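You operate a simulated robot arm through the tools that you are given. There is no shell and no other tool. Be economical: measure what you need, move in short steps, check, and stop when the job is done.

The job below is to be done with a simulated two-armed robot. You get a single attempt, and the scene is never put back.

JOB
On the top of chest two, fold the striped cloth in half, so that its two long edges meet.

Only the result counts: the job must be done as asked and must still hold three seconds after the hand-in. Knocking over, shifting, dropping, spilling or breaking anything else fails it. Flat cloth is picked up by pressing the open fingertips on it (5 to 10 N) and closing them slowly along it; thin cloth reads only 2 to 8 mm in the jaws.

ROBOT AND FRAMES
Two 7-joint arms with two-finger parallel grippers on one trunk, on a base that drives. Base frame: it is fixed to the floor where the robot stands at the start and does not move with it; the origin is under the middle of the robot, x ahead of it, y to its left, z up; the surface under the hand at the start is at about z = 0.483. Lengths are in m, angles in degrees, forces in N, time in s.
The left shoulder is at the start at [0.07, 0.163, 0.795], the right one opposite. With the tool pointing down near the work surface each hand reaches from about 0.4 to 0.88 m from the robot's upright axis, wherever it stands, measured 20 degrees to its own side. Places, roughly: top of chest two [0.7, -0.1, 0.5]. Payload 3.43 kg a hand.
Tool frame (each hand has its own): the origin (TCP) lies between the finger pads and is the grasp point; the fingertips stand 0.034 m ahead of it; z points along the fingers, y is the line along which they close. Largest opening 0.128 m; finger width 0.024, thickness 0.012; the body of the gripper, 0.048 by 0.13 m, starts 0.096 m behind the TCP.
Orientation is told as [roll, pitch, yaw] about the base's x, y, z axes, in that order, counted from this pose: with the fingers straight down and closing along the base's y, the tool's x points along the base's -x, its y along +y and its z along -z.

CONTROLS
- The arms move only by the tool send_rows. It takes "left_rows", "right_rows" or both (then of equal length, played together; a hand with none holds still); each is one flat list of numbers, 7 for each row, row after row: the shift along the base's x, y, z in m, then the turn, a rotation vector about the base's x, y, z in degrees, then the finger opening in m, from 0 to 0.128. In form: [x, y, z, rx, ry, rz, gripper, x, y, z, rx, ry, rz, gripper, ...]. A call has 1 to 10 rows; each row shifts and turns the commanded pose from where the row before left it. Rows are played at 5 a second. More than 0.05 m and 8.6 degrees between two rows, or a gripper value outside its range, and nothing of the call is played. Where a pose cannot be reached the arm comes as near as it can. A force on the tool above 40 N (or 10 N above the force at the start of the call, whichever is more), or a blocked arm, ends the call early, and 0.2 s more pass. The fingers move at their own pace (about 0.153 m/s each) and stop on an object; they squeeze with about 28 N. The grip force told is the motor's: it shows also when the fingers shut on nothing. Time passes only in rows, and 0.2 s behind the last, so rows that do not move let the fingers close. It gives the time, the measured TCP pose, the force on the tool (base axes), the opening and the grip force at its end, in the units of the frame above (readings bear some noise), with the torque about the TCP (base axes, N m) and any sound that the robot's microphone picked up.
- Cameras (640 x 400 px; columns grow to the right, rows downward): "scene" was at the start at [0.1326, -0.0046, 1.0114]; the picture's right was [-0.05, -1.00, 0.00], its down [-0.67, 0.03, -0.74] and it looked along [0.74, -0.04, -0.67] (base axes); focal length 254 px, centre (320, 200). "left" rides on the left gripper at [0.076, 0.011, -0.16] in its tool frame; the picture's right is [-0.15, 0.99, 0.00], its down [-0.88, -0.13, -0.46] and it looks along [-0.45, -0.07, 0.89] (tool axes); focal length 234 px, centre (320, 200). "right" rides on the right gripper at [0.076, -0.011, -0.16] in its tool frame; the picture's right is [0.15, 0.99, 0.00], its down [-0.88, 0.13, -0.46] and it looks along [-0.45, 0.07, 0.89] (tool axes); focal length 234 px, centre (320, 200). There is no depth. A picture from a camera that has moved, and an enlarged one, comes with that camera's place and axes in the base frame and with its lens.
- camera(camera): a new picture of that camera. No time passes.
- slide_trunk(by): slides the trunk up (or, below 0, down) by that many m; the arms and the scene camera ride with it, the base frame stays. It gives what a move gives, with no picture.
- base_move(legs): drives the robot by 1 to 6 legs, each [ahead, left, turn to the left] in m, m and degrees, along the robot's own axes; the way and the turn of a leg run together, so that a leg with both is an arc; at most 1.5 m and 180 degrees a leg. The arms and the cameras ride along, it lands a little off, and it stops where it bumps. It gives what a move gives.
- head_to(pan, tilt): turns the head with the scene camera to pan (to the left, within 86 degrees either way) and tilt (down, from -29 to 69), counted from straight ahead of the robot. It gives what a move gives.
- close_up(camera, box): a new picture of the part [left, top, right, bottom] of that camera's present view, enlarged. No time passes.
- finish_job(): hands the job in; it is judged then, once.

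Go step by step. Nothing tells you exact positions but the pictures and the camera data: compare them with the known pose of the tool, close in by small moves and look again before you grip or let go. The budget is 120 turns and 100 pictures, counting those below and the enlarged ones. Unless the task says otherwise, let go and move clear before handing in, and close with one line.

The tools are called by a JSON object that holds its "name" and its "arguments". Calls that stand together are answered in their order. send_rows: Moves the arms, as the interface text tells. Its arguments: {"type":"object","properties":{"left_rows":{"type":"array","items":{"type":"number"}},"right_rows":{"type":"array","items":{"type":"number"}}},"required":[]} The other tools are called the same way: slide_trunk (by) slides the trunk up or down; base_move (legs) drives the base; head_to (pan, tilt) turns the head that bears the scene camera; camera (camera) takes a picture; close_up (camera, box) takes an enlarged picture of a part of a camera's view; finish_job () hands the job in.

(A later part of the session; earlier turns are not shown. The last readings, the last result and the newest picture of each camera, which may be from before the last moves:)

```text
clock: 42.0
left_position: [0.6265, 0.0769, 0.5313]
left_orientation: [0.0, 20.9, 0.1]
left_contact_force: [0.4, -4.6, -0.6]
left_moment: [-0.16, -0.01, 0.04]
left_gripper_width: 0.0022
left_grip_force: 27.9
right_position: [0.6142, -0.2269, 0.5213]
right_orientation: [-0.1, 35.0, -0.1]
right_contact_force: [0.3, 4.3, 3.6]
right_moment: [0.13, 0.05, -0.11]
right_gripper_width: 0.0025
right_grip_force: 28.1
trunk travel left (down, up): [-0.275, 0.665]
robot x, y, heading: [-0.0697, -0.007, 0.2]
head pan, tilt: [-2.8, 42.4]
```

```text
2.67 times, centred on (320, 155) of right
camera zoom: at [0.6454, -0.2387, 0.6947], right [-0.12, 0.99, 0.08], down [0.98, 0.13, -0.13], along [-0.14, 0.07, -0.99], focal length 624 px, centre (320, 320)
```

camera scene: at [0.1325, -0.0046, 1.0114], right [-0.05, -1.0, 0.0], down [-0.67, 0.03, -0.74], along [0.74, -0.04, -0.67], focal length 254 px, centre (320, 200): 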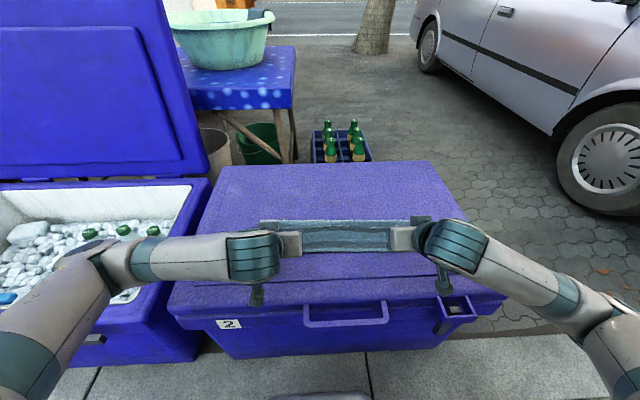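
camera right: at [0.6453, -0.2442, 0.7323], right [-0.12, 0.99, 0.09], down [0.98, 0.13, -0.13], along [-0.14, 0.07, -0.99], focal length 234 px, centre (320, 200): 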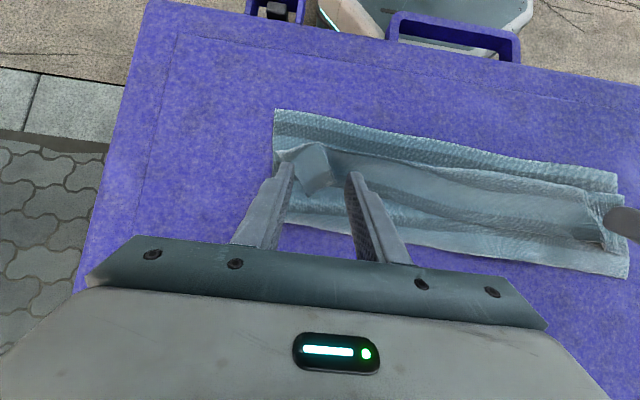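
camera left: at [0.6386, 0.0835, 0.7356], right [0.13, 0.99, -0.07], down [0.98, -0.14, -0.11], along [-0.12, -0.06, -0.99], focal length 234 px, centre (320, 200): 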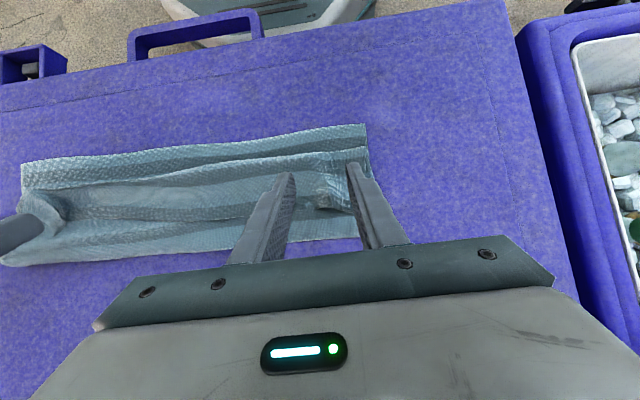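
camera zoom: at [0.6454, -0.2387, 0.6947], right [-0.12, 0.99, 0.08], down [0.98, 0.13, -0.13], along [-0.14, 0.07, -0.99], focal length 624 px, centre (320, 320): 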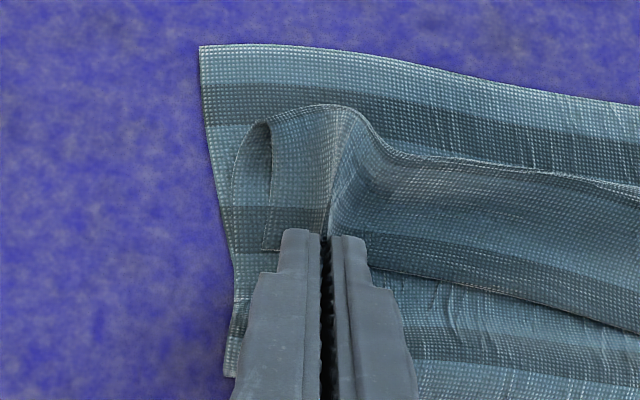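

Both hands now hold the top edge at 2.1–2.5 mm. I'll raise it to just above the intended hinge line at x≈0.675 while rotating the wrists forward.

{"name": "send_rows", "arguments": {"left_rows": [0, -0.001, 0.018, 0, -6, 0, 0, 0, 0, 0.018, 0, -6, 0, 0, 0.005, 0, 0.018, 0, -6, 0, 0, 0.008, 0, 0.018, 0, -6, 0, 0, 0.01, 0, 0.015, 0, -6, 0, 0, 0.01, 0, 0.012, 0, -6, 0, 0, 0.01, 0, 0.009, 0, -6, 0, 0, 0.01, 0, 0.006, 0, -6, 0, 0, 0, 0, 0, 0, 0, 0, 0], "right_rows": [0, 0.001, 0.02, 0, -7.5, 0, 0, 0, 0, 0.02, 0, -7.5, 0, 0, 0.005, 0, 0.02, 0, -7.5, 0, 0, 0.008, 0, 0.02, 0, -7.5, 0, 0, 0.01, 0, 0.016, 0, -7.5, 0, 0, 0.01, 0, 0.013, 0, -7.5, 0, 0, 0.01, 0, 0.01, 0, -7.5, 0, 0, 0.008, 0, 0.006, 0, -7.5, 0, 0, 0, 0, 0, 0, 0, 0, 0]}}

{"name": "camera", "arguments": {"camera": "scene"}}

{"name": "camera", "arguments": {"camera": "left"}}

{"name": "camera", "arguments": {"camera": "right"}}

```text
clock: 44.0
left_position: [0.6797, 0.0761, 0.6443]
left_orientation: [0.0, -27.0, 0.0]
left_contact_force: [0.6, -4.3, 0.1]
left_moment: [-0.12, 0.0, -0.06]
left_gripper_width: 0.0022
left_grip_force: 28.0
right_position: [0.6656, -0.2267, 0.646]
right_orientation: [0.0, -25.2, -0.1]
right_contact_force: [-0.8, 4.0, -1.0]
right_moment: [0.15, 0.01, 0.09]
right_gripper_width: 0.0022
right_grip_force: 28.3
trunk travel left (down, up): [-0.275, 0.665]
robot x, y, heading: [-0.0705, -0.0005, 0.0]
head pan, tilt: [-2.8, 42.4]
```

```text
31 pictures are left
camera scene: at [0.0626, -0.0047, 1.0114], right [-0.05, -1.0, 0.0], down [-0.67, 0.03, -0.74], along [0.74, -0.04, -0.67], focal length 254 px, centre (320, 200)
```

scene: 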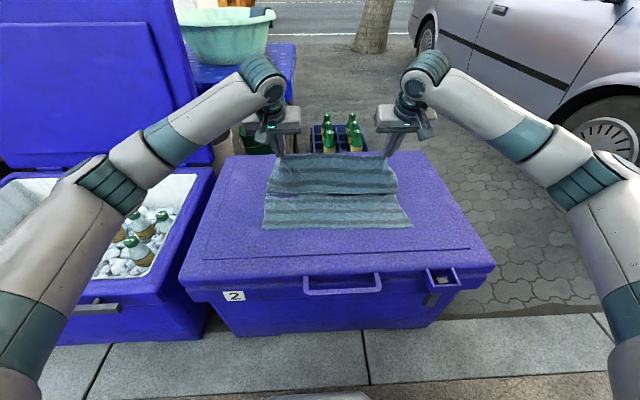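

```text
30 pictures are left
camera left: at [0.5393, 0.0876, 0.751], right [0.13, 0.99, 0.07], down [0.58, -0.13, 0.81], along [0.81, -0.07, -0.59], focal length 234 px, centre (320, 200)
```

left: 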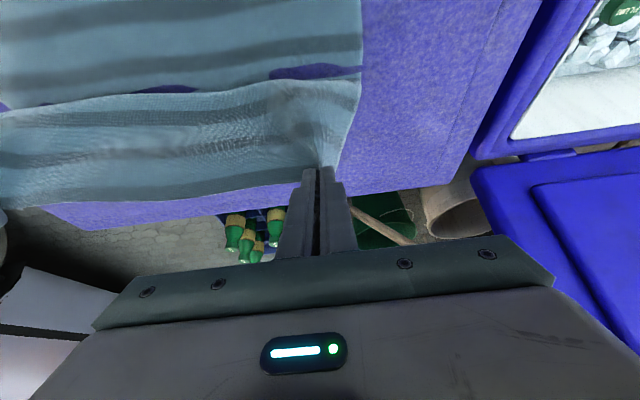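

```text
29 pictures are left
camera right: at [0.5306, -0.238, 0.7582], right [-0.13, 0.99, -0.06], down [0.6, 0.13, 0.79], along [0.79, 0.07, -0.62], focal length 234 px, centre (320, 200)
```

right: 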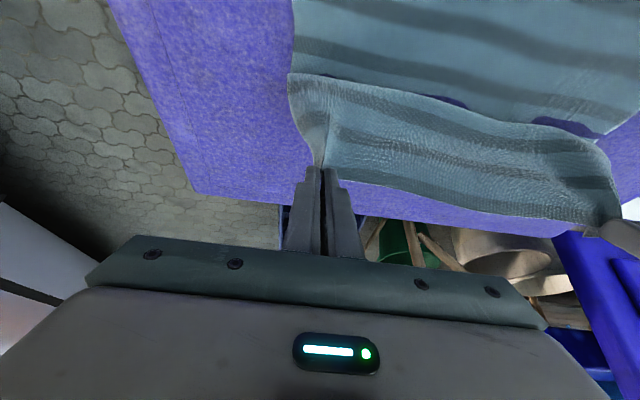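

The cloth now hangs straight, with its hinge at x≈0.677 and the near edge at ≈0.53. I'll come down along a straight diagonal toward me while tilting further.

{"name": "send_rows", "arguments": {"left_rows": [-0.0204, -0.001, -0.0154, 0, -4, 0, 0, -0.0204, -0.001, -0.0154, 0, -4, 0, 0, -0.0204, -0.001, -0.0154, 0, -4, 0, 0, -0.0204, -0.001, -0.0154, 0, -4, 0, 0, -0.0204, -0.001, -0.0154, 0, -4, 0, 0, -0.0204, 0, -0.0154, 0, -4, 0, 0, 0, 0, 0, 0, 0, 0, 0], "right_rows": [-0.0202, -0.001, -0.0156, 0, -4, 0, 0, -0.0202, -0.001, -0.0156, 0, -4, 0, 0, -0.0202, -0.001, -0.0156, 0, -4, 0, 0, -0.0202, -0.001, -0.0156, 0, -4, 0, 0, -0.0202, -0.001, -0.0156, 0, -4, 0, 0, -0.0202, 0, -0.0156, 0, -4, 0, 0, 0, 0, 0, 0, 0, 0, 0]}}

{"name": "camera", "arguments": {"camera": "left"}}

{"name": "camera", "arguments": {"camera": "right"}}

{"name": "close_up", "arguments": {"camera": "scene", "box": [220, 130, 444, 270]}}

```text
clock: 45.6
left_position: [0.5561, 0.0713, 0.5529]
left_orientation: [0.0, -51.0, 0.1]
left_contact_force: [0.0, -2.3, -0.5]
left_moment: [-0.05, 0.01, -0.07]
left_gripper_width: 0.0021
left_grip_force: 28.2
right_position: [0.5452, -0.23, 0.552]
right_orientation: [0.1, -49.1, -0.1]
right_contact_force: [0.3, 2.9, -0.2]
right_moment: [0.08, 0.0, 0.08]
right_gripper_width: 0.0019
right_grip_force: 27.8
trunk travel left (down, up): [-0.275, 0.665]
robot x, y, heading: [-0.0706, 0.0008, 0.4]
head pan, tilt: [-2.8, 42.4]
```

```text
28 pictures are left
camera left: at [0.3849, 0.0822, 0.5923], right [0.09, 0.99, 0.11], down [0.2, -0.13, 0.97], along [0.98, -0.07, -0.21], focal length 234 px, centre (320, 200)
```

left: 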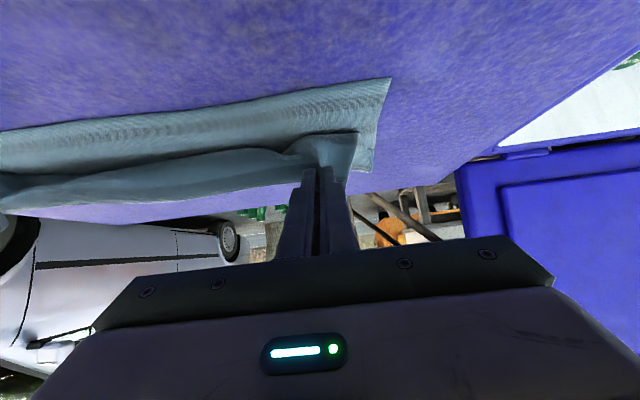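

```text
27 pictures are left
camera right: at [0.3749, -0.2418, 0.5988], right [-0.1, 0.99, -0.11], down [0.23, 0.13, 0.96], along [0.97, 0.07, -0.24], focal length 234 px, centre (320, 200)
```

right: 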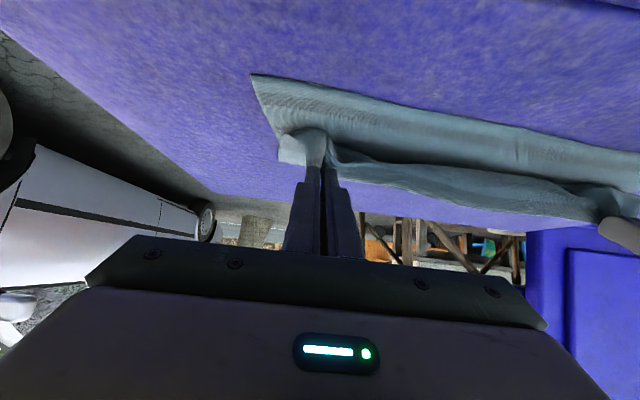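

```text
2.86 times, centred on (332, 200) of scene
camera zoom: at [0.0625, -0.0047, 1.0114], right [-0.05, -1.0, 0.0], down [-0.67, 0.03, -0.74], along [0.74, -0.04, -0.67], focal length 726 px, centre (286, 200)
```

zoom: 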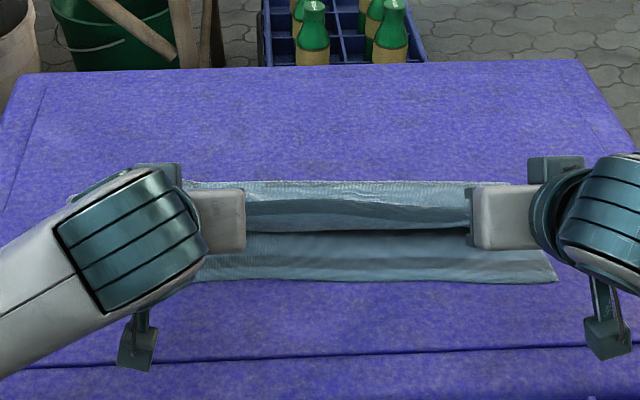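

The upper layer now hangs over the lower half. I'll take a close look at it before laying it down.

{"name": "close_up", "arguments": {"camera": "left", "box": [160, 70, 400, 220]}}

{"name": "close_up", "arguments": {"camera": "right", "box": [240, 60, 480, 210]}}

{"name": "close_up", "arguments": {"camera": "scene", "box": [280, 185, 400, 235]}}

```text
2.67 times, centred on (280, 145) of left
camera zoom: at [0.3849, 0.0822, 0.5923], right [0.09, 0.99, 0.11], down [0.2, -0.13, 0.97], along [0.98, -0.07, -0.21], focal length 624 px, centre (427, 347)
```

zoom: 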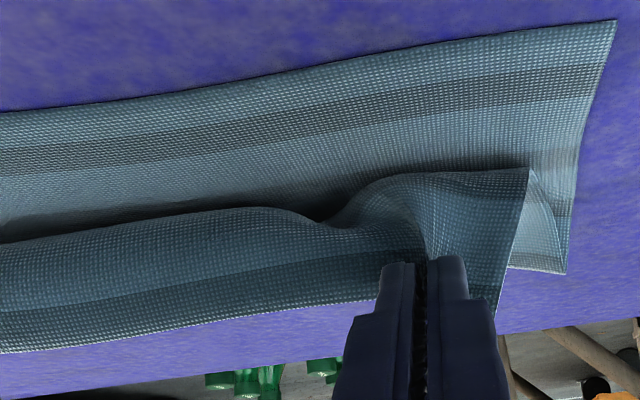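

```text
2.67 times, centred on (360, 135) of right
camera zoom: at [0.3749, -0.2418, 0.5988], right [-0.1, 0.99, -0.11], down [0.23, 0.13, 0.96], along [0.97, 0.07, -0.24], focal length 624 px, centre (213, 373)
```

zoom: 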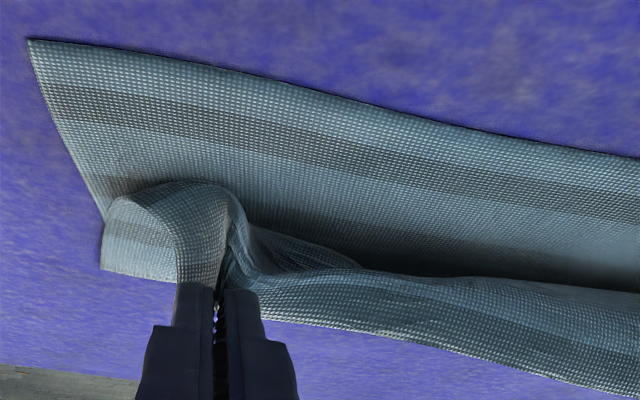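

```text
5.33 times, centred on (340, 210) of scene
camera zoom: at [0.0625, -0.0047, 1.0114], right [-0.05, -1.0, 0.0], down [-0.67, 0.03, -0.74], along [0.74, -0.04, -0.67], focal length 1356 px, centre (213, 147)
```

zoom: 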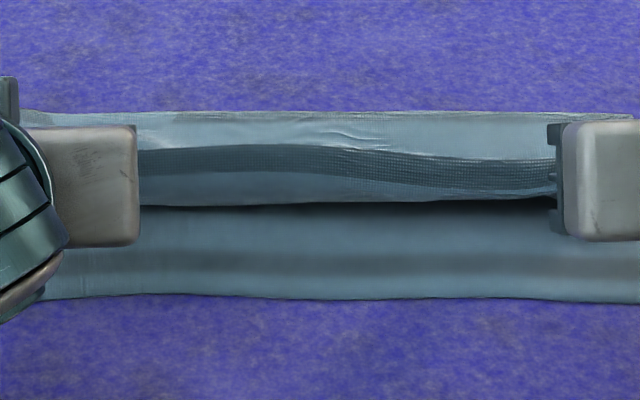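

The upper layer hangs vertically and rolls down as intended, with its contact line at x≈0.59. I'll keep going low and toward me so the top layer is drawn taut up to the near edge.

{"name": "send_rows", "arguments": {"left_rows": [-0.019, 0, -0.006, 0, -3, 0, 0, -0.019, 0, -0.008, 0, -3, 0, 0, -0.017, 0, -0.011, 0, -3, 0, 0, 0, 0, 0, 0, 0, 0, 0], "right_rows": [-0.02, -0.001, -0.006, 0, -3, 0, 0, -0.02, -0.001, -0.008, 0, -3, 0, 0, -0.017, 0, -0.01, 0, -3, 0, 0, 0, 0, 0, 0, 0, 0, 0]}}

{"name": "close_up", "arguments": {"camera": "left", "box": [160, 70, 400, 220]}}

{"name": "close_up", "arguments": {"camera": "scene", "box": [240, 165, 440, 265]}}

```text
clock: 46.6
left_position: [0.5014, 0.0707, 0.5278]
left_orientation: [0.0, -60.0, 0.1]
left_contact_force: [-0.5, -5.0, 0.7]
left_moment: [-0.12, -0.05, -0.21]
left_gripper_width: 0.0022
left_grip_force: 27.9
right_position: [0.4882, -0.2333, 0.5287]
right_orientation: [0.0, -58.1, -0.1]
right_contact_force: [0.7, 4.9, 3.1]
right_moment: [0.04, -0.08, 0.18]
right_gripper_width: 0.0023
right_grip_force: 27.6
trunk travel left (down, up): [-0.275, 0.665]
robot x, y, heading: [-0.0686, -0.0034, -0.0]
head pan, tilt: [-2.8, 42.4]
```

```text
2.67 times, centred on (280, 145) of left
camera zoom: at [0.3256, 0.0823, 0.5402], right [0.07, 0.99, 0.13], down [0.04, -0.13, 0.99], along [1.0, -0.07, -0.05], focal length 624 px, centre (427, 347)
```

zoom: 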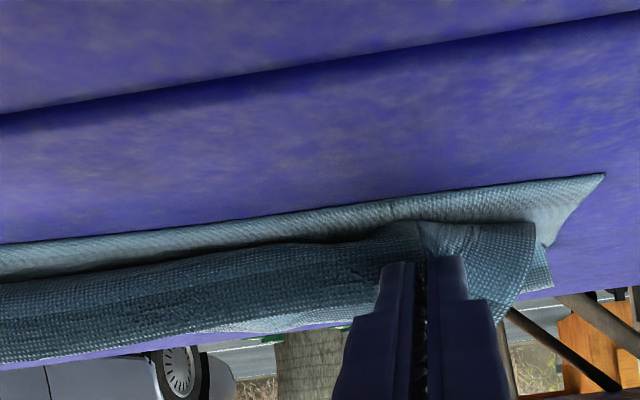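

```text
3.20 times, centred on (340, 215) of scene
camera zoom: at [0.0621, -0.0046, 1.0115], right [-0.05, -1.0, 0.0], down [-0.67, 0.03, -0.74], along [0.74, -0.04, -0.67], focal length 813 px, centre (256, 152)
```

zoom: 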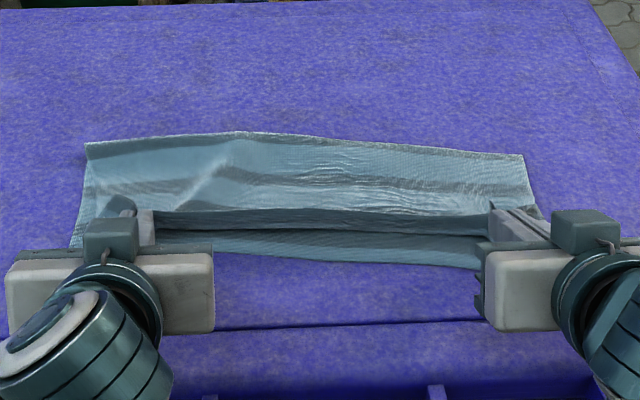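

The top layer is drawn over but the right side dragged the lower layer slightly, and the front still has about a 2 cm roll. I'll lift 5 mm and pull on toward me, a bit more on the right.

{"name": "send_rows", "arguments": {"left_rows": [-0.002, 0, 0.004, 0, 0, 0, 0, -0.007, 0, 0, 0, 0, 0, 0, -0.006, 0, -0.002, 0, 0, 0, 0, 0, 0, 0, 0, 0, 0, 0], "right_rows": [-0.004, 0, 0.007, 0, 0, 0, 0, -0.014, 0, 0, 0, 0, 0, 0, -0.012, 0, -0.003, 0, 0, 0, 0, 0, 0, 0, 0, 0, 0, 0]}}

{"name": "camera", "arguments": {"camera": "scene"}}

{"name": "close_up", "arguments": {"camera": "scene", "box": [240, 165, 440, 265]}}

```text
clock: 47.6
left_position: [0.4863, 0.0711, 0.5305]
left_orientation: [0.0, -59.9, 0.1]
left_contact_force: [0.4, -4.5, 0.5]
left_moment: [-0.11, 0.01, -0.17]
left_gripper_width: 0.0023
left_grip_force: 27.9
right_position: [0.476, -0.2336, 0.5257]
right_orientation: [0.1, -58.3, -0.1]
right_contact_force: [2.3, 4.6, 14.4]
right_moment: [0.07, -0.47, 0.18]
right_gripper_width: 0.0019
right_grip_force: 28.0
right hand out of reach, approached as far as the arm can: row 2, 3
trunk travel left (down, up): [-0.275, 0.665]
robot x, y, heading: [-0.0709, -0.0011, -0.1]
head pan, tilt: [-2.8, 42.4]
```

```text
20 pictures are left
camera scene: at [0.0615, -0.0043, 1.0117], right [-0.05, -1.0, 0.0], down [-0.67, 0.03, -0.74], along [0.74, -0.04, -0.67], focal length 254 px, centre (320, 200)
```

scene: 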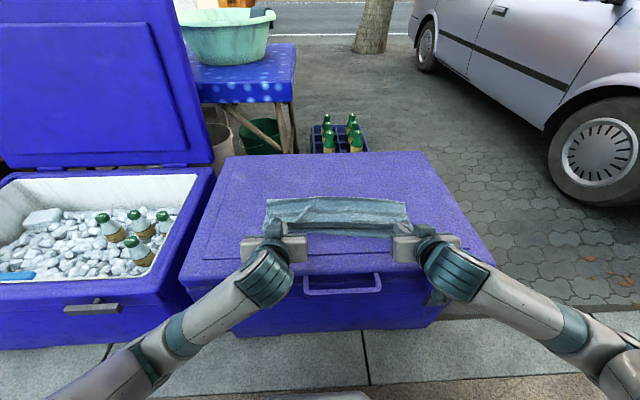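

```text
3.20 times, centred on (340, 215) of scene
camera zoom: at [0.0615, -0.0043, 1.0117], right [-0.05, -1.0, 0.0], down [-0.67, 0.03, -0.74], along [0.74, -0.04, -0.67], focal length 813 px, centre (256, 152)
```

zoom: 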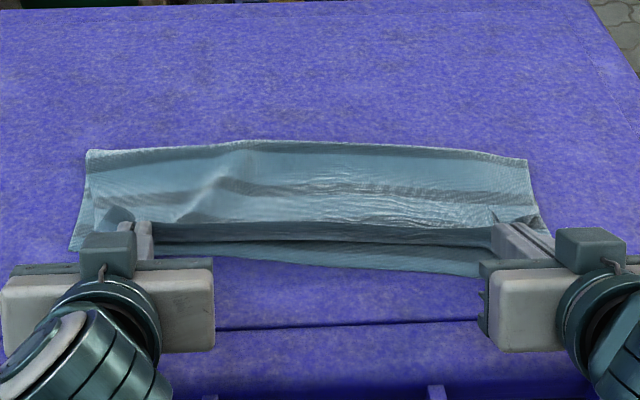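

The right fingertips were pressing and dragging the lower layer, and that arm is at its reach limit. I'll raise both hands a little to stop the pressing, then back the base 3 cm so the held edge leans out past the near edge.

{"name": "send_rows", "arguments": {"left_rows": [0, -0.001, 0.005, 0, 0, 0, 0, 0, 0, 0.005, 0, 0, 0, 0, 0, 0, 0, 0, 0, 0, 0], "right_rows": [0, 0.001, 0.008, 0, 0, 0, 0, 0, 0, 0.008, 0, 0, 0, 0, 0, 0, 0, 0, 0, 0, 0]}}

{"name": "base_move", "arguments": {"legs": [[-0.03, 0, 0]]}}

{"name": "close_up", "arguments": {"camera": "scene", "box": [240, 150, 440, 250]}}

```text
clock: 48.4
left_position: [0.4867, 0.0715, 0.5411]
left_orientation: [0.0, -60.0, 0.0]
left_contact_force: [-0.9, -1.7, 0.9]
left_moment: [-0.02, -0.01, -0.06]
left_gripper_width: 0.0024
left_grip_force: 27.7
right_position: [0.4807, -0.2318, 0.5349]
right_orientation: [0.0, -58.0, -0.1]
right_contact_force: [0.2, 1.4, 0.3]
right_moment: [0.03, -0.01, 0.11]
right_gripper_width: 0.0021
right_grip_force: 28.3
right hand out of reach, approached as far as the arm can: row 1, 2
trunk travel left (down, up): [-0.275, 0.665]
robot x, y, heading: [-0.0693, -0.0017, -0.1]
head pan, tilt: [-2.8, 42.4]
```

```text
clock: 49.2
left_position: [0.4565, 0.0691, 0.5402]
left_orientation: [0.0, -60.0, 0.0]
left_contact_force: [-0.4, -2.7, 1.4]
left_moment: [-0.07, 0.02, -0.07]
left_gripper_width: 0.0021
left_grip_force: 27.8
right_position: [0.4522, -0.2329, 0.5349]
right_orientation: [0.1, -58.0, 0.0]
right_contact_force: [0.3, 3.2, -0.4]
right_moment: [0.03, 0.0, 0.09]
right_gripper_width: 0.0021
right_grip_force: 28.4
trunk travel left (down, up): [-0.275, 0.665]
robot x, y, heading: [-0.1002, 0.0013, 0.1]
head pan, tilt: [-2.8, 42.4]
```

```text
3.20 times, centred on (340, 200) of scene
camera zoom: at [0.0322, -0.0047, 1.0114], right [-0.05, -1.0, 0.0], down [-0.67, 0.03, -0.74], along [0.74, -0.04, -0.67], focal length 813 px, centre (256, 200)
```

zoom: 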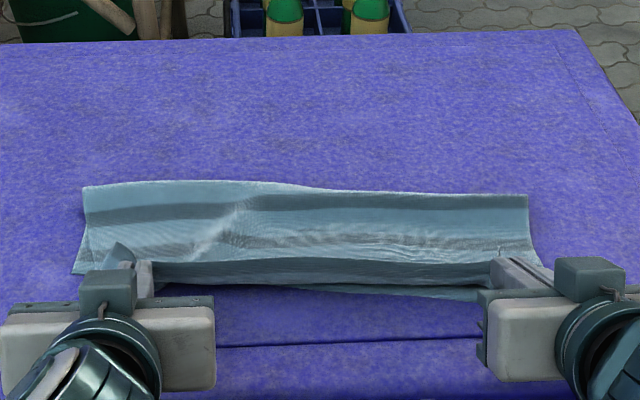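

The upper edge overshoots on the left and falls short on the right because the cloth rotated a few degrees, with its near edge now at 0.527 left and 0.48 right. I'll go back up to reset the hinge (left ≈0.677, right ≈0.63) and come down again on a strict diagonal without pressing.

{"name": "send_rows", "arguments": {"left_rows": [0.02, 0, 0.025, 0, 0, 0, 0, 0.03, 0, 0.025, 0, 0, 0, 0, 0.035, 0, 0.02, 0, 0, 0, 0, 0.04, 0, 0.014, 0, 0, 0, 0, 0.04, 0, 0.006, 0, 0, 0, 0, 0.039, 0, 0.002, 0, 0, 0, 0, 0, 0, 0, 0, 0, 0, 0], "right_rows": [0.02, 0, 0.025, 0, 0, 0, 0, 0.025, 0, 0.025, 0, 0, 0, 0, 0.028, 0, 0.022, 0, 0, 0, 0, 0.03, 0, 0.016, 0, 0, 0, 0, 0.03, 0, 0.008, 0, 0, 0, 0, 0.029, 0, 0.002, 0, 0, 0, 0, 0, 0, 0, 0, 0, 0, 0]}}

{"name": "close_up", "arguments": {"camera": "scene", "box": [230, 120, 430, 245]}}

```text
clock: 50.9
left_position: [0.6606, 0.0702, 0.6319]
left_orientation: [0.0, -60.0, 0.0]
left_contact_force: [-1.5, -4.5, 0.1]
left_moment: [-0.12, 0.03, -0.17]
left_gripper_width: 0.0018
left_grip_force: 27.6
right_position: [0.6135, -0.2328, 0.6334]
right_orientation: [0.2, -58.1, 0.0]
right_contact_force: [0.9, 4.4, 0.4]
right_moment: [0.09, 0.0, 0.17]
right_gripper_width: 0.0022
right_grip_force: 27.7
trunk travel left (down, up): [-0.275, 0.665]
robot x, y, heading: [-0.1022, -0.0022, 0.1]
head pan, tilt: [-2.8, 42.4]
```

```text
3.20 times, centred on (330, 182) of scene
camera zoom: at [0.0326, -0.0047, 1.0114], right [-0.05, -1.0, 0.0], down [-0.67, 0.03, -0.74], along [0.74, -0.04, -0.67], focal length 813 px, centre (288, 256)
```

zoom: 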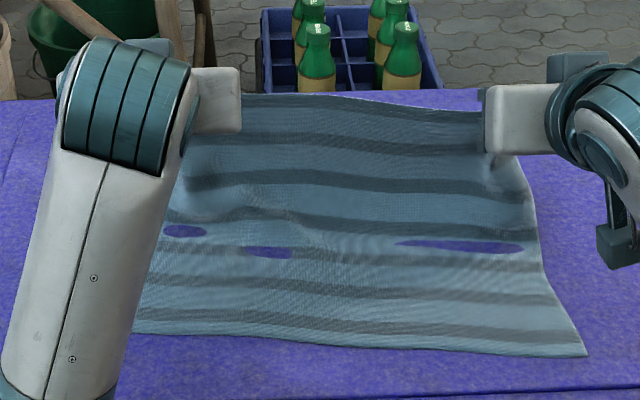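

Peak reset looks right, with the middle stripe at the hinge. I'll come down the diagonal most of the way.

{"name": "send_rows", "arguments": {"left_rows": [-0.019, 0, -0.012, 0, 0, 0, 0, -0.019, 0, -0.016, 0, 0, 0, 0, -0.019, 0, -0.016, 0, 0, 0, 0, -0.019, 0, -0.016, 0, 0, 0, 0, -0.019, 0, -0.016, 0, 0, 0, 0, -0.019, 0, -0.016, 0, 0, 0, 0, 0, 0, 0, 0, 0, 0, 0], "right_rows": [-0.019, -0.001, -0.012, 0, 0, 0, 0, -0.019, -0.001, -0.016, 0, 0, 0, 0, -0.019, -0.001, -0.016, 0, 0, 0, 0, -0.019, 0, -0.016, 0, 0, 0, 0, -0.019, 0, -0.016, 0, 0, 0, 0, -0.019, 0, -0.016, 0, 0, 0, 0, 0, 0, 0, 0, 0, 0, 0]}}

{"name": "close_up", "arguments": {"camera": "scene", "box": [230, 135, 430, 260]}}

```text
clock: 52.5
left_position: [0.5468, 0.0691, 0.5401]
left_orientation: [0.1, -60.1, -0.1]
left_contact_force: [-0.9, -7.7, 0.1]
left_moment: [-0.19, -0.01, -0.28]
left_gripper_width: 0.0023
left_grip_force: 28.0
right_position: [0.4997, -0.2339, 0.5419]
right_orientation: [0.0, -57.9, -0.1]
right_contact_force: [2.3, 8.5, 0.7]
right_moment: [0.15, -0.05, 0.28]
right_gripper_width: 0.0018
right_grip_force: 27.5
trunk travel left (down, up): [-0.275, 0.665]
robot x, y, heading: [-0.0968, -0.0031, -0.0]
head pan, tilt: [-2.8, 42.4]
```

```text
3.20 times, centred on (330, 198) of scene
camera zoom: at [0.0323, -0.0047, 1.0114], right [-0.05, -1.0, 0.0], down [-0.67, 0.03, -0.74], along [0.74, -0.04, -0.67], focal length 813 px, centre (288, 208)
```

zoom: 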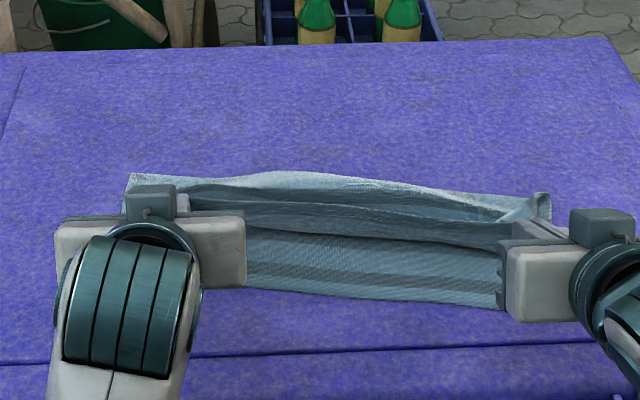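

Hinge is right on target (left 0.671, right 0.620). I'll ease the side tension, finish the diagonal, then lean the edge out to the near edge without pressing.

{"name": "send_rows", "arguments": {"left_rows": [-0.01, -0.002, -0.008, 0, 0, 0, 0, -0.01, -0.001, -0.008, 0, 0, 0, 0, -0.013, 0, -0.002, 0, 0, 0, 0, -0.013, 0, -0.001, 0, 0, 0, 0, 0, 0, 0, 0, 0, 0, 0], "right_rows": [-0.01, 0.001, -0.009, 0, 0, 0, 0, -0.01, 0.001, -0.008, 0, 0, 0, 0, -0.013, 0, -0.002, 0, 0, 0, 0, -0.013, 0, -0.001, 0, 0, 0, 0, 0, 0, 0, 0, 0, 0, 0]}}

{"name": "close_up", "arguments": {"camera": "scene", "box": [230, 135, 430, 260]}}

{"name": "close_up", "arguments": {"camera": "right", "box": [220, 60, 540, 260]}}

```text
clock: 53.6
left_position: [0.5063, 0.0871, 0.5221]
left_orientation: [6.3, -60.8, -4.9]
left_contact_force: [-3.1, -19.6, 2.7]
left_moment: [-0.47, -0.08, -0.77]
left_gripper_width: 0.0074
left_grip_force: 27.6
right_position: [0.4534, -0.2329, 0.522]
right_orientation: [0.0, -58.0, 0.0]
right_contact_force: [4.4, 20.1, 1.3]
right_moment: [0.37, -0.08, 0.7]
right_gripper_width: 0.003
right_grip_force: 28.1
trunk travel left (down, up): [-0.275, 0.665]
robot x, y, heading: [-0.0992, 0.0001, -0.1]
head pan, tilt: [-2.8, 42.4]
```

```text
3.20 times, centred on (330, 198) of scene
camera zoom: at [0.0321, -0.0046, 1.0114], right [-0.05, -1.0, 0.0], down [-0.67, 0.03, -0.74], along [0.74, -0.04, -0.67], focal length 813 px, centre (288, 208)
```

zoom: 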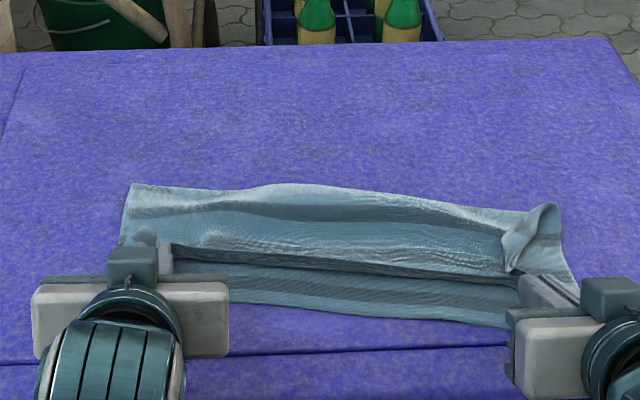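

```text
2.00 times, centred on (380, 160) of right
camera zoom: at [0.2791, -0.2436, 0.5418], right [-0.08, 0.99, -0.12], down [0.08, 0.13, 0.99], along [0.99, 0.07, -0.09], focal length 468 px, centre (200, 280)
```

zoom: 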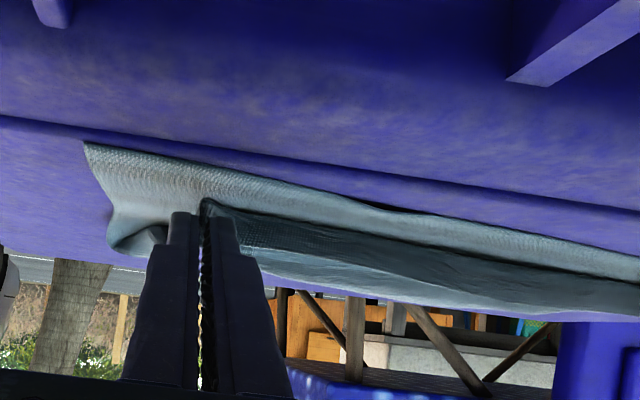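

The left arm twisted near its limit and is stretching the cloth sideways at 20 N. I'll ease that off right away by moving both hands inward.

{"name": "send_rows", "arguments": {"left_rows": [0.004, -0.004, 0.002, 0, 2, 0, 0, 0.002, -0.004, 0.001, 0, 2, 0, 0, 0, 0, 0, 0, 0, 0, 0], "right_rows": [0, 0.004, 0, 0, 0, 0, 0, 0, 0.004, 0, 0, 0, 0, 0, 0, 0, 0, 0, 0, 0, 0]}}

```text
clock: 54.1
left_position: [0.5036, 0.0893, 0.513]
left_orientation: [8.8, -58.5, -7.6]
left_contact_force: [-3.9, -16.4, 13.8]
left_moment: [-0.51, -0.44, -0.7]
left_gripper_width: 0.0067
left_grip_force: 28.4
right_position: [0.4534, -0.2267, 0.5212]
right_orientation: [0.4, -57.9, -0.1]
right_contact_force: [3.3, 14.3, 1.1]
right_moment: [0.27, -0.04, 0.54]
right_gripper_width: 0.002
right_grip_force: 27.9
trunk travel left (down, up): [-0.275, 0.665]
robot x, y, heading: [-0.0981, -0.005, -0.2]
head pan, tilt: [-2.8, 42.4]
stopped in row 2 (left hand): the force on the tool passed its limit at 51 N (the readings are from after the stop); the commanded pose is now the measured one
```

Something is blocking the left arm, so I'll look at the whole scene.

{"name": "camera", "arguments": {"camera": "scene"}}

```text
13 pictures are left
camera scene: at [0.0313, -0.0048, 1.0116], right [-0.05, -1.0, 0.0], down [-0.67, 0.03, -0.74], along [0.74, -0.04, -0.67], focal length 254 px, centre (320, 200)
```

scene: 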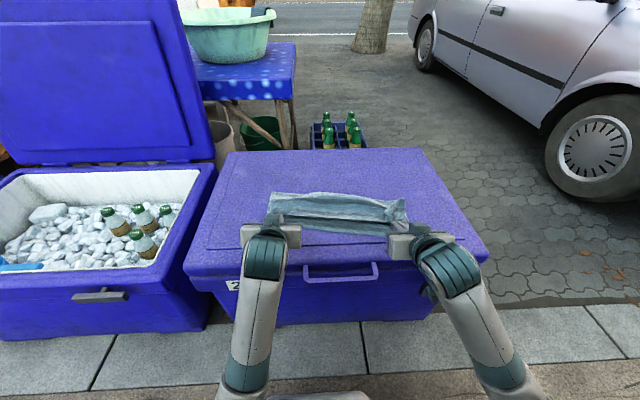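

The left forearm looks low against the front rim of the lid. I'll raise the left hand slightly and bring it inward.

{"name": "send_rows", "arguments": {"left_rows": [0.002, -0.004, 0.01, 0, 2, 0, 0, 0.002, -0.004, 0.01, 0, 2, 0, 0, 0, -0.004, 0.005, 0, 0, 0, 0, 0, 0, 0, 0, 0, 0, 0]}}

```text
clock: 54.5
left_position: [0.5025, 0.0896, 0.5138]
left_orientation: [10.6, -57.3, -9.4]
left_contact_force: [-1.6, -15.9, 12.6]
left_moment: [-0.49, -0.4, -0.67]
left_gripper_width: 0.0065
left_grip_force: 28.0
right_position: [0.4546, -0.2234, 0.5222]
right_orientation: [0.7, -58.0, 0.0]
right_contact_force: [1.7, 14.5, 0.0]
right_moment: [0.26, -0.09, 0.51]
right_gripper_width: 0.0021
right_grip_force: 27.7
trunk travel left (down, up): [-0.275, 0.665]
robot x, y, heading: [-0.0983, -0.0003, -0.0]
head pan, tilt: [-2.8, 42.4]
stopped in row 1 (left hand): the force on the tool passed its limit at 45 N (the readings are from after the stop); the commanded pose is now the measured one
```

The left arm is jammed, but both tips are about where I want the edge (left 0.531, right 0.483). I'll relax the tension with the right hand and then open both hands slowly to drop the edge here.

{"name": "send_rows", "arguments": {"right_rows": [0, 0.004, 0, 0, 0, 0, 0, 0, 0.004, 0, 0, 0, 0, 0, 0, 0.003, 0, 0, 0, 0, 0, 0, 0, 0, 0, 0, 0, 0]}}

{"name": "close_up", "arguments": {"camera": "left", "box": [160, 40, 480, 240]}}

```text
clock: 55.5
left_position: [0.5016, 0.0927, 0.5147]
left_orientation: [10.7, -57.3, -9.1]
left_contact_force: [-1.3, -15.8, 23.0]
left_moment: [-0.57, -0.6, -0.52]
left_gripper_width: 0.0046
left_grip_force: 28.1
right_position: [0.4513, -0.2178, 0.5226]
right_orientation: [0.3, -58.0, -0.1]
right_contact_force: [1.9, 9.5, -0.4]
right_moment: [0.2, -0.01, 0.33]
right_gripper_width: 0.0021
right_grip_force: 28.6
trunk travel left (down, up): [-0.275, 0.665]
robot x, y, heading: [-0.099, 0.0026, -0.0]
head pan, tilt: [-2.8, 42.4]
```

```text
2.00 times, centred on (320, 140) of left
camera zoom: at [0.3263, 0.1005, 0.5338], right [0.08, 0.97, 0.22], down [0.08, -0.23, 0.97], along [0.99, -0.06, -0.1], focal length 468 px, centre (320, 320)
```

zoom: 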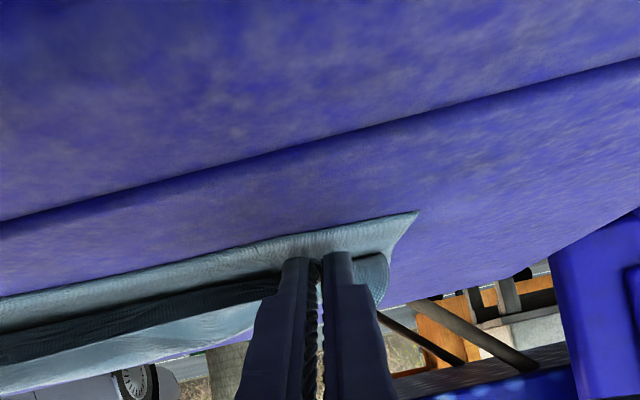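

{"name": "send_rows", "arguments": {"left_rows": [0, 0, 0, 0, 0, 0, 0.008, 0, 0, 0, 0, 0, 0, 0.014, 0, 0, 0, 0, 0, 0, 0.02], "right_rows": [0, 0, 0, 0, 0, 0, 0.008, 0, 0, 0, 0, 0, 0, 0.014, 0, 0, 0, 0, 0, 0, 0.02]}}

{"name": "close_up", "arguments": {"camera": "scene", "box": [230, 155, 430, 280]}}

```text
clock: 56.3
left_position: [0.5015, 0.0915, 0.5136]
left_orientation: [10.7, -57.3, -9.0]
left_contact_force: [-0.6, 6.6, 29.7]
left_moment: [-0.28, -0.64, 0.12]
left_gripper_width: 0.0143
left_grip_force: 0.1
right_position: [0.4526, -0.217, 0.5222]
right_orientation: [0.3, -58.0, 0.1]
right_contact_force: [-0.3, 0.8, 0.5]
right_moment: [0.01, 0.02, -0.02]
right_gripper_width: 0.02
right_grip_force: 0.0
trunk travel left (down, up): [-0.275, 0.665]
robot x, y, heading: [-0.0997, 0.0006, 0.2]
head pan, tilt: [-2.8, 42.4]
```

```text
3.20 times, centred on (330, 218) of scene
camera zoom: at [0.0302, -0.0047, 1.0118], right [-0.05, -1.0, 0.0], down [-0.67, 0.03, -0.74], along [0.74, -0.04, -0.67], focal length 813 px, centre (288, 144)
```

zoom: 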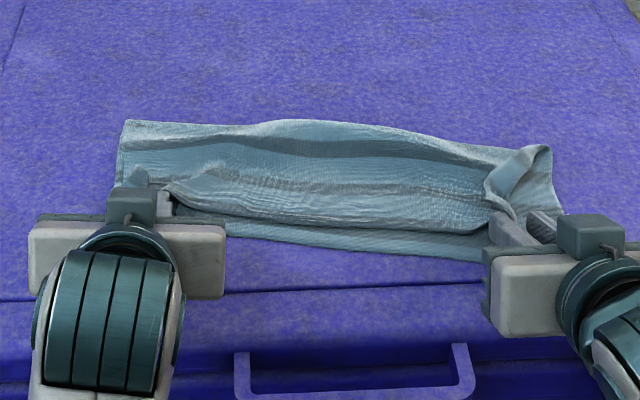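

The edge dropped forward and the top layer now lies flat with no back-flap in the middle. I'll raise the trunk to lift both hands straight off, which should also free the left arm.

{"name": "slide_trunk", "arguments": {"by": 0.06}}

{"name": "close_up", "arguments": {"camera": "scene", "box": [230, 155, 430, 280]}}

```text
clock: 57.3
left_position: [0.5027, 0.0915, 0.5697]
left_orientation: [10.6, -56.8, -9.0]
left_contact_force: [0.2, -0.2, 0.4]
left_moment: [0.0, 0.0, 0.0]
left_gripper_width: 0.02
left_grip_force: 0.1
right_position: [0.454, -0.217, 0.5799]
right_orientation: [0.4, -57.9, -0.2]
right_contact_force: [-0.5, 0.3, 0.4]
right_moment: [-0.02, 0.04, 0.01]
right_gripper_width: 0.0199
right_grip_force: 0.1
trunk travel left (down, up): [-0.335, 0.605]
robot x, y, heading: [-0.1016, -0.0003, -0.3]
head pan, tilt: [-2.8, 42.4]
```

```text
3.20 times, centred on (330, 218) of scene
camera zoom: at [0.0328, -0.005, 1.0713], right [-0.05, -1.0, 0.0], down [-0.67, 0.03, -0.74], along [0.74, -0.04, -0.67], focal length 813 px, centre (288, 144)
```

zoom: 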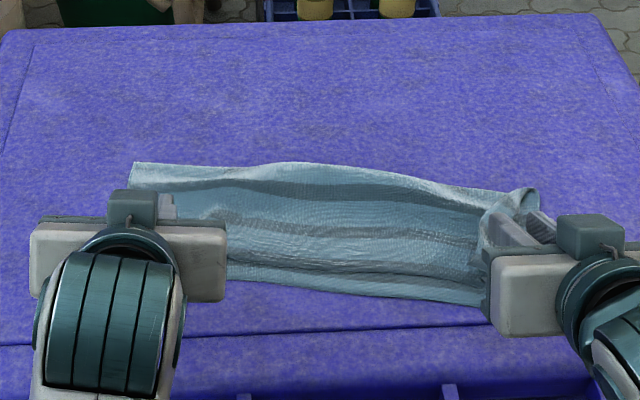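

Both hands are free. I'll lift them clear and to the sides, then check the result.

{"name": "send_rows", "arguments": {"left_rows": [0, 0, 0.03, 0, 0, 0, 0.02, 0, 0, 0.03, 0, 6, 0, 0.02, 0, 0.02, 0.03, 0, 6, 0, 0.02, 0, 0.03, 0.02, 0, 6, 0, 0.02, 0, 0.03, 0.01, 0, 6, 0, 0.02, 0, 0.03, 0, 0, 6, 0, 0.03, 0, 0.03, 0, 0, 6, 0, 0.045, 0, 0, 0, 0, 6, 0, 0.045, 0, 0, 0, 0, 6, 0, 0.045], "right_rows": [0, 0, 0.03, 0, 0, 0, 0.02, 0, 0, 0.03, 0, 6, 0, 0.02, 0, -0.02, 0.03, 0, 6, 0, 0.02, 0, -0.02, 0.02, 0, 6, 0, 0.02, 0, -0.02, 0.01, 0, 6, 0, 0.02, 0, -0.02, 0, 0, 6, 0, 0.03, 0, -0.02, 0, 0, 6, 0, 0.045, 0, 0, 0, 0, 6, 0, 0.045, 0, 0, 0, 0, 6, 0, 0.045]}}

{"name": "close_up", "arguments": {"camera": "scene", "box": [250, 180, 410, 260]}}

```text
clock: 58.3
left_position: [0.5214, 0.2023, 0.6472]
left_orientation: [16.8, -39.5, -8.3]
left_contact_force: [0.0, 0.1, 0.7]
left_moment: [-0.03, -0.01, 0.02]
left_gripper_width: 0.0197
left_grip_force: 0.0
left hand out of reach, approached as far as the arm can: row 4, 5
right_position: [0.4573, -0.2531, 0.6846]
right_orientation: [0.1, -41.1, 0.0]
right_contact_force: [0.6, -0.1, -0.6]
right_moment: [0.03, 0.0, -0.01]
right_gripper_width: 0.0199
right_grip_force: 0.1
right hand out of reach, approached as far as the arm can: row 1
trunk travel left (down, up): [-0.335, 0.605]
robot x, y, heading: [-0.1023, 0.0, 0.2]
head pan, tilt: [-2.8, 42.4]
stopped in row 5 (left hand): the arm was blocked; the commanded pose is now the measured one
```

```text
4.00 times, centred on (330, 220) of scene
camera zoom: at [0.0329, -0.005, 1.0712], right [-0.05, -1.0, 0.0], down [-0.67, 0.03, -0.74], along [0.74, -0.04, -0.67], focal length 1017 px, centre (280, 120)
```

zoom: 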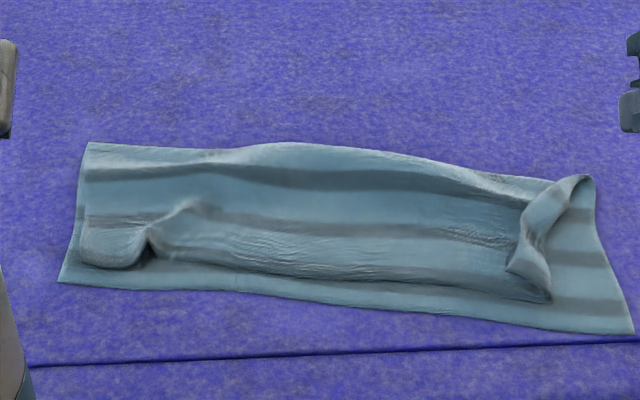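

Now the top layer lies the right way, its edge about 1.5 cm short of the lower one. The right upper corner is curled back and the left corner slightly tucked, so I'll view both ends.

{"name": "send_rows", "arguments": {"left_rows": [0.03, 0, 0.01, 0, 4, 0, 0.045, 0.03, 0, 0.01, 0, 4, 0, 0.045, 0.03, 0, 0, 0, 4, 0, 0.045, 0, 0, 0, 0, 4, 0, 0.045], "right_rows": [0.03, 0, 0, 0, 6, 0, 0.045, 0.03, 0, 0, 0, 6, 0, 0.045, 0.02, 0, 0, 0, 6, 0, 0.045, 0, 0, 0, 0, 6, 0, 0.045]}}

{"name": "camera", "arguments": {"camera": "right"}}

```text
clock: 59.3
left_position: [0.6123, 0.2165, 0.667]
left_orientation: [15.7, -23.4, -6.5]
left_contact_force: [0.4, 0.5, -0.4]
left_moment: [-0.03, 0.01, 0.0]
left_gripper_width: 0.0453
left_grip_force: 0.0
right_position: [0.5373, -0.2536, 0.6849]
right_orientation: [0.1, -17.0, 0.1]
right_contact_force: [0.2, -0.1, -0.7]
right_moment: [-0.02, 0.02, 0.0]
right_gripper_width: 0.045
right_grip_force: 0.1
trunk travel left (down, up): [-0.335, 0.605]
robot x, y, heading: [-0.0998, -0.0022, -0.2]
head pan, tilt: [-2.8, 42.4]
```

```text
8 pictures are left
camera right: at [0.4188, -0.2645, 0.8154], right [-0.14, 0.99, -0.04], down [0.71, 0.13, 0.69], along [0.69, 0.07, -0.72], focal length 234 px, centre (320, 200)
```

right: 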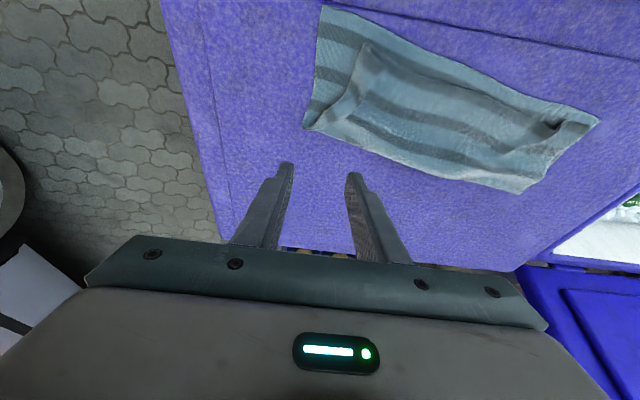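

I take the right strip's free side edge to lie at y≈-0.20 to -0.22, with the cloth corner near (0.502, -0.198); it should flip outward. I'll come in with closed right fingers just inside that edge and sweep outward barely above the top layer.

{"name": "send_rows", "arguments": {"right_rows": [-0.008, 0.022, -0.031, 0, 4.25, 0, 0, -0.008, 0.022, -0.031, 0, 4.25, 0, 0, -0.008, 0.022, -0.031, 0, 4.25, 0, 0, -0.006, 0.022, -0.031, 0, 4.25, 0, 0, 0, 0, -0.02, 0, 0, 0, 0, 0, 0, -0.008, 0, 0, 0, 0, 0, 0, 0, 0, 0, 0, 0]}}

{"name": "close_up", "arguments": {"camera": "right", "box": [160, 60, 480, 260]}}

```text
clock: 60.9
left_position: [0.6121, 0.2167, 0.6687]
left_orientation: [15.2, -23.7, -6.3]
left_contact_force: [0.2, -0.4, -0.4]
left_moment: [-0.02, -0.03, 0.01]
left_gripper_width: 0.0451
left_grip_force: 0.1
right_position: [0.5078, -0.165, 0.5333]
right_orientation: [0.2, -0.1, 0.0]
right_contact_force: [-0.5, 0.1, -0.1]
right_moment: [0.0, -0.01, 0.0]
right_gripper_width: 0.0
right_grip_force: 28.0
trunk travel left (down, up): [-0.335, 0.605]
robot x, y, heading: [-0.0989, -0.0041, 0.2]
head pan, tilt: [-2.8, 42.4]
```

```text
2.00 times, centred on (320, 160) of right
camera zoom: at [0.4328, -0.1762, 0.6926], right [-0.15, 0.99, 0.0], down [0.88, 0.13, 0.46], along [0.45, 0.07, -0.89], focal length 468 px, centre (320, 280)
```

zoom: 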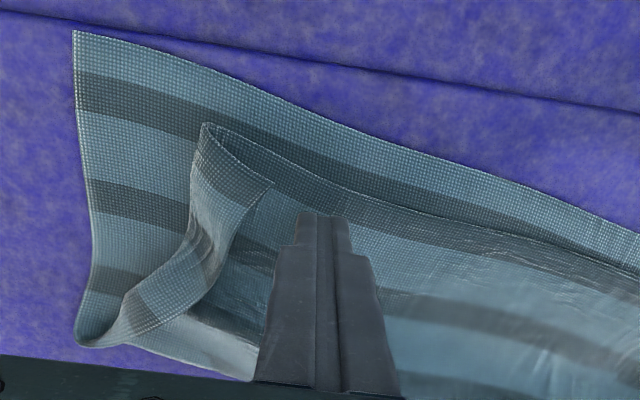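

The flap and its corner show clearly. I'll lower 4 mm and sweep outward and slightly toward me.

{"name": "send_rows", "arguments": {"right_rows": [0, 0, -0.005, 0, 0, 0, 0, 0, -0.015, 0, 0, 0, 0, 0, -0.002, -0.015, 0, 0, 0, 0, 0, -0.003, -0.015, 0, 0, 0, 0, 0, -0.004, -0.015, 0, 0, 0, 0, 0, -0.004, -0.015, 0, 0, 0, 0, 0, -0.004, -0.015, 0, 0, 0, 0, 0, 0, 0, 0, 0, 0, 0, 0]}}

{"name": "close_up", "arguments": {"camera": "right", "box": [160, 60, 480, 260]}}

```text
clock: 62.7
left_position: [0.6118, 0.2154, 0.6698]
left_orientation: [15.3, -23.8, -6.4]
left_contact_force: [-0.1, 0.0, 0.2]
left_moment: [0.02, 0.02, 0.03]
left_gripper_width: 0.045
left_grip_force: 0.0
right_position: [0.4898, -0.2544, 0.5267]
right_orientation: [0.2, -0.1, 0.0]
right_contact_force: [0.2, -0.7, 0.2]
right_moment: [-0.01, 0.01, -0.01]
right_gripper_width: 0.0
right_grip_force: 27.8
trunk travel left (down, up): [-0.335, 0.605]
robot x, y, heading: [-0.1019, -0.0019, 0.1]
head pan, tilt: [-2.8, 42.4]
```

```text
2.00 times, centred on (320, 160) of right
camera zoom: at [0.4151, -0.2662, 0.6867], right [-0.15, 0.99, 0.0], down [0.88, 0.13, 0.46], along [0.45, 0.07, -0.89], focal length 468 px, centre (320, 280)
```

zoom: 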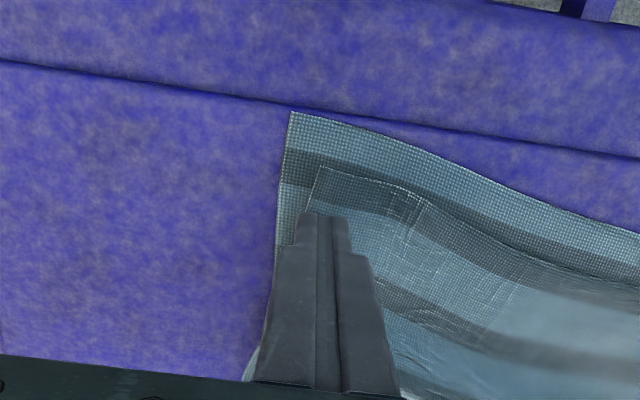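

The sweep flipped the flap out: the upper corner (0.462, -0.258) now lies 2 cm from the lower corner (0.442, -0.273). I'll lift the right hand away, straighten the left hand and inspect the left end.

{"name": "send_rows", "arguments": {"left_rows": [-0.01, -0.005, 0, -4, 5, 1.5, 0, -0.01, -0.005, 0, -4, 5, 1.5, 0, -0.02, -0.01, -0.01, -4, 5, 1.5, 0, -0.02, -0.015, -0.02, -3, 5, 1.5, 0, -0.02, -0.02, -0.02, 0, 4, 0, 0, 0, 0, 0, 0, 0, 0, 0], "right_rows": [0, 0, 0.03, 0, 0, 0, 0, 0, -0.01, 0.04, 0, 0, 0, 0, 0, -0.03, 0.03, 0, 0, 0, 0, 0, -0.03, 0, 0, 0, 0, 0, 0, 0, 0, 0, 0, 0, 0, 0, 0, 0, 0, 0, 0, 0]}}

{"name": "close_up", "arguments": {"camera": "left", "box": [40, 20, 440, 270]}}

```text
clock: 64.1
left_position: [0.6293, 0.1838, 0.5634]
left_orientation: [-1.5, 0.0, 3.1]
left_contact_force: [0.0, -0.7, 0.6]
left_moment: [0.02, 0.0, -0.02]
left_gripper_width: 0.0002
left_grip_force: 27.5
left hand out of reach, approached as far as the arm can: row 1, 2, 3, 4, 5
right_position: [0.4916, -0.3242, 0.628]
right_orientation: [0.1, -0.2, 0.0]
right_contact_force: [0.2, -0.1, 0.3]
right_moment: [-0.02, 0.01, 0.01]
right_gripper_width: 0.0
right_grip_force: 28.1
trunk travel left (down, up): [-0.335, 0.605]
robot x, y, heading: [-0.0984, -0.0023, -0.2]
head pan, tilt: [-2.8, 42.4]
```

```text
1.60 times, centred on (240, 145) of left
camera zoom: at [0.5533, 0.1943, 0.7209], right [0.09, 1.0, -0.03], down [0.89, -0.07, 0.46], along [0.46, -0.07, -0.89], focal length 375 px, centre (448, 288)
```

zoom: 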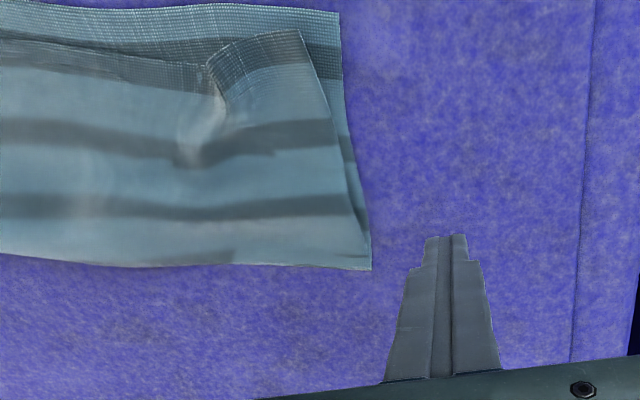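

The left end meets well, with its corners 6 mm apart in x and 2 cm in y. On the right and in the middle the upper edge is about 2 cm short, so I'll set the open right fingertips lightly on the top layer there and draw it gently toward me.

{"name": "send_rows", "arguments": {"left_rows": [0, 0, 0.02, 0, 0, 0, 0, 0, 0, 0.02, 0, 0, 0, 0, 0, 0, 0.02, 0, 0, 0, 0, 0, 0, 0, 0, 0, 0, 0, 0, 0, 0, 0, 0, 0, 0], "right_rows": [0, 0.03, -0.03, 0, 0, 0, 0.05, 0, 0.03, -0.03, 0, 0, 0, 0.05, -0.002, 0.034, -0.03, 0, 0, 0, 0.05, 0, 0, -0.01, 0, 0, 0, 0.05, 0, 0, 0, 0, 0, 0, 0.05]}}

```text
clock: 65.3
left_position: [0.649, 0.1915, 0.6166]
left_orientation: [-1.4, 0.0, 3.1]
left_contact_force: [0.0, 0.5, 0.3]
left_moment: [0.01, -0.02, 0.0]
left_gripper_width: 0.0
left_grip_force: 27.9
left hand out of reach, approached as far as the arm can: row 1, 2, 3
right_position: [0.4889, -0.2313, 0.5273]
right_orientation: [0.1, -0.2, 0.0]
right_contact_force: [-0.1, -0.4, -0.2]
right_moment: [0.04, 0.0, 0.0]
right_gripper_width: 0.0499
right_grip_force: 0.0
trunk travel left (down, up): [-0.335, 0.605]
robot x, y, heading: [-0.0986, -0.0008, 0.1]
head pan, tilt: [-2.8, 42.4]
```

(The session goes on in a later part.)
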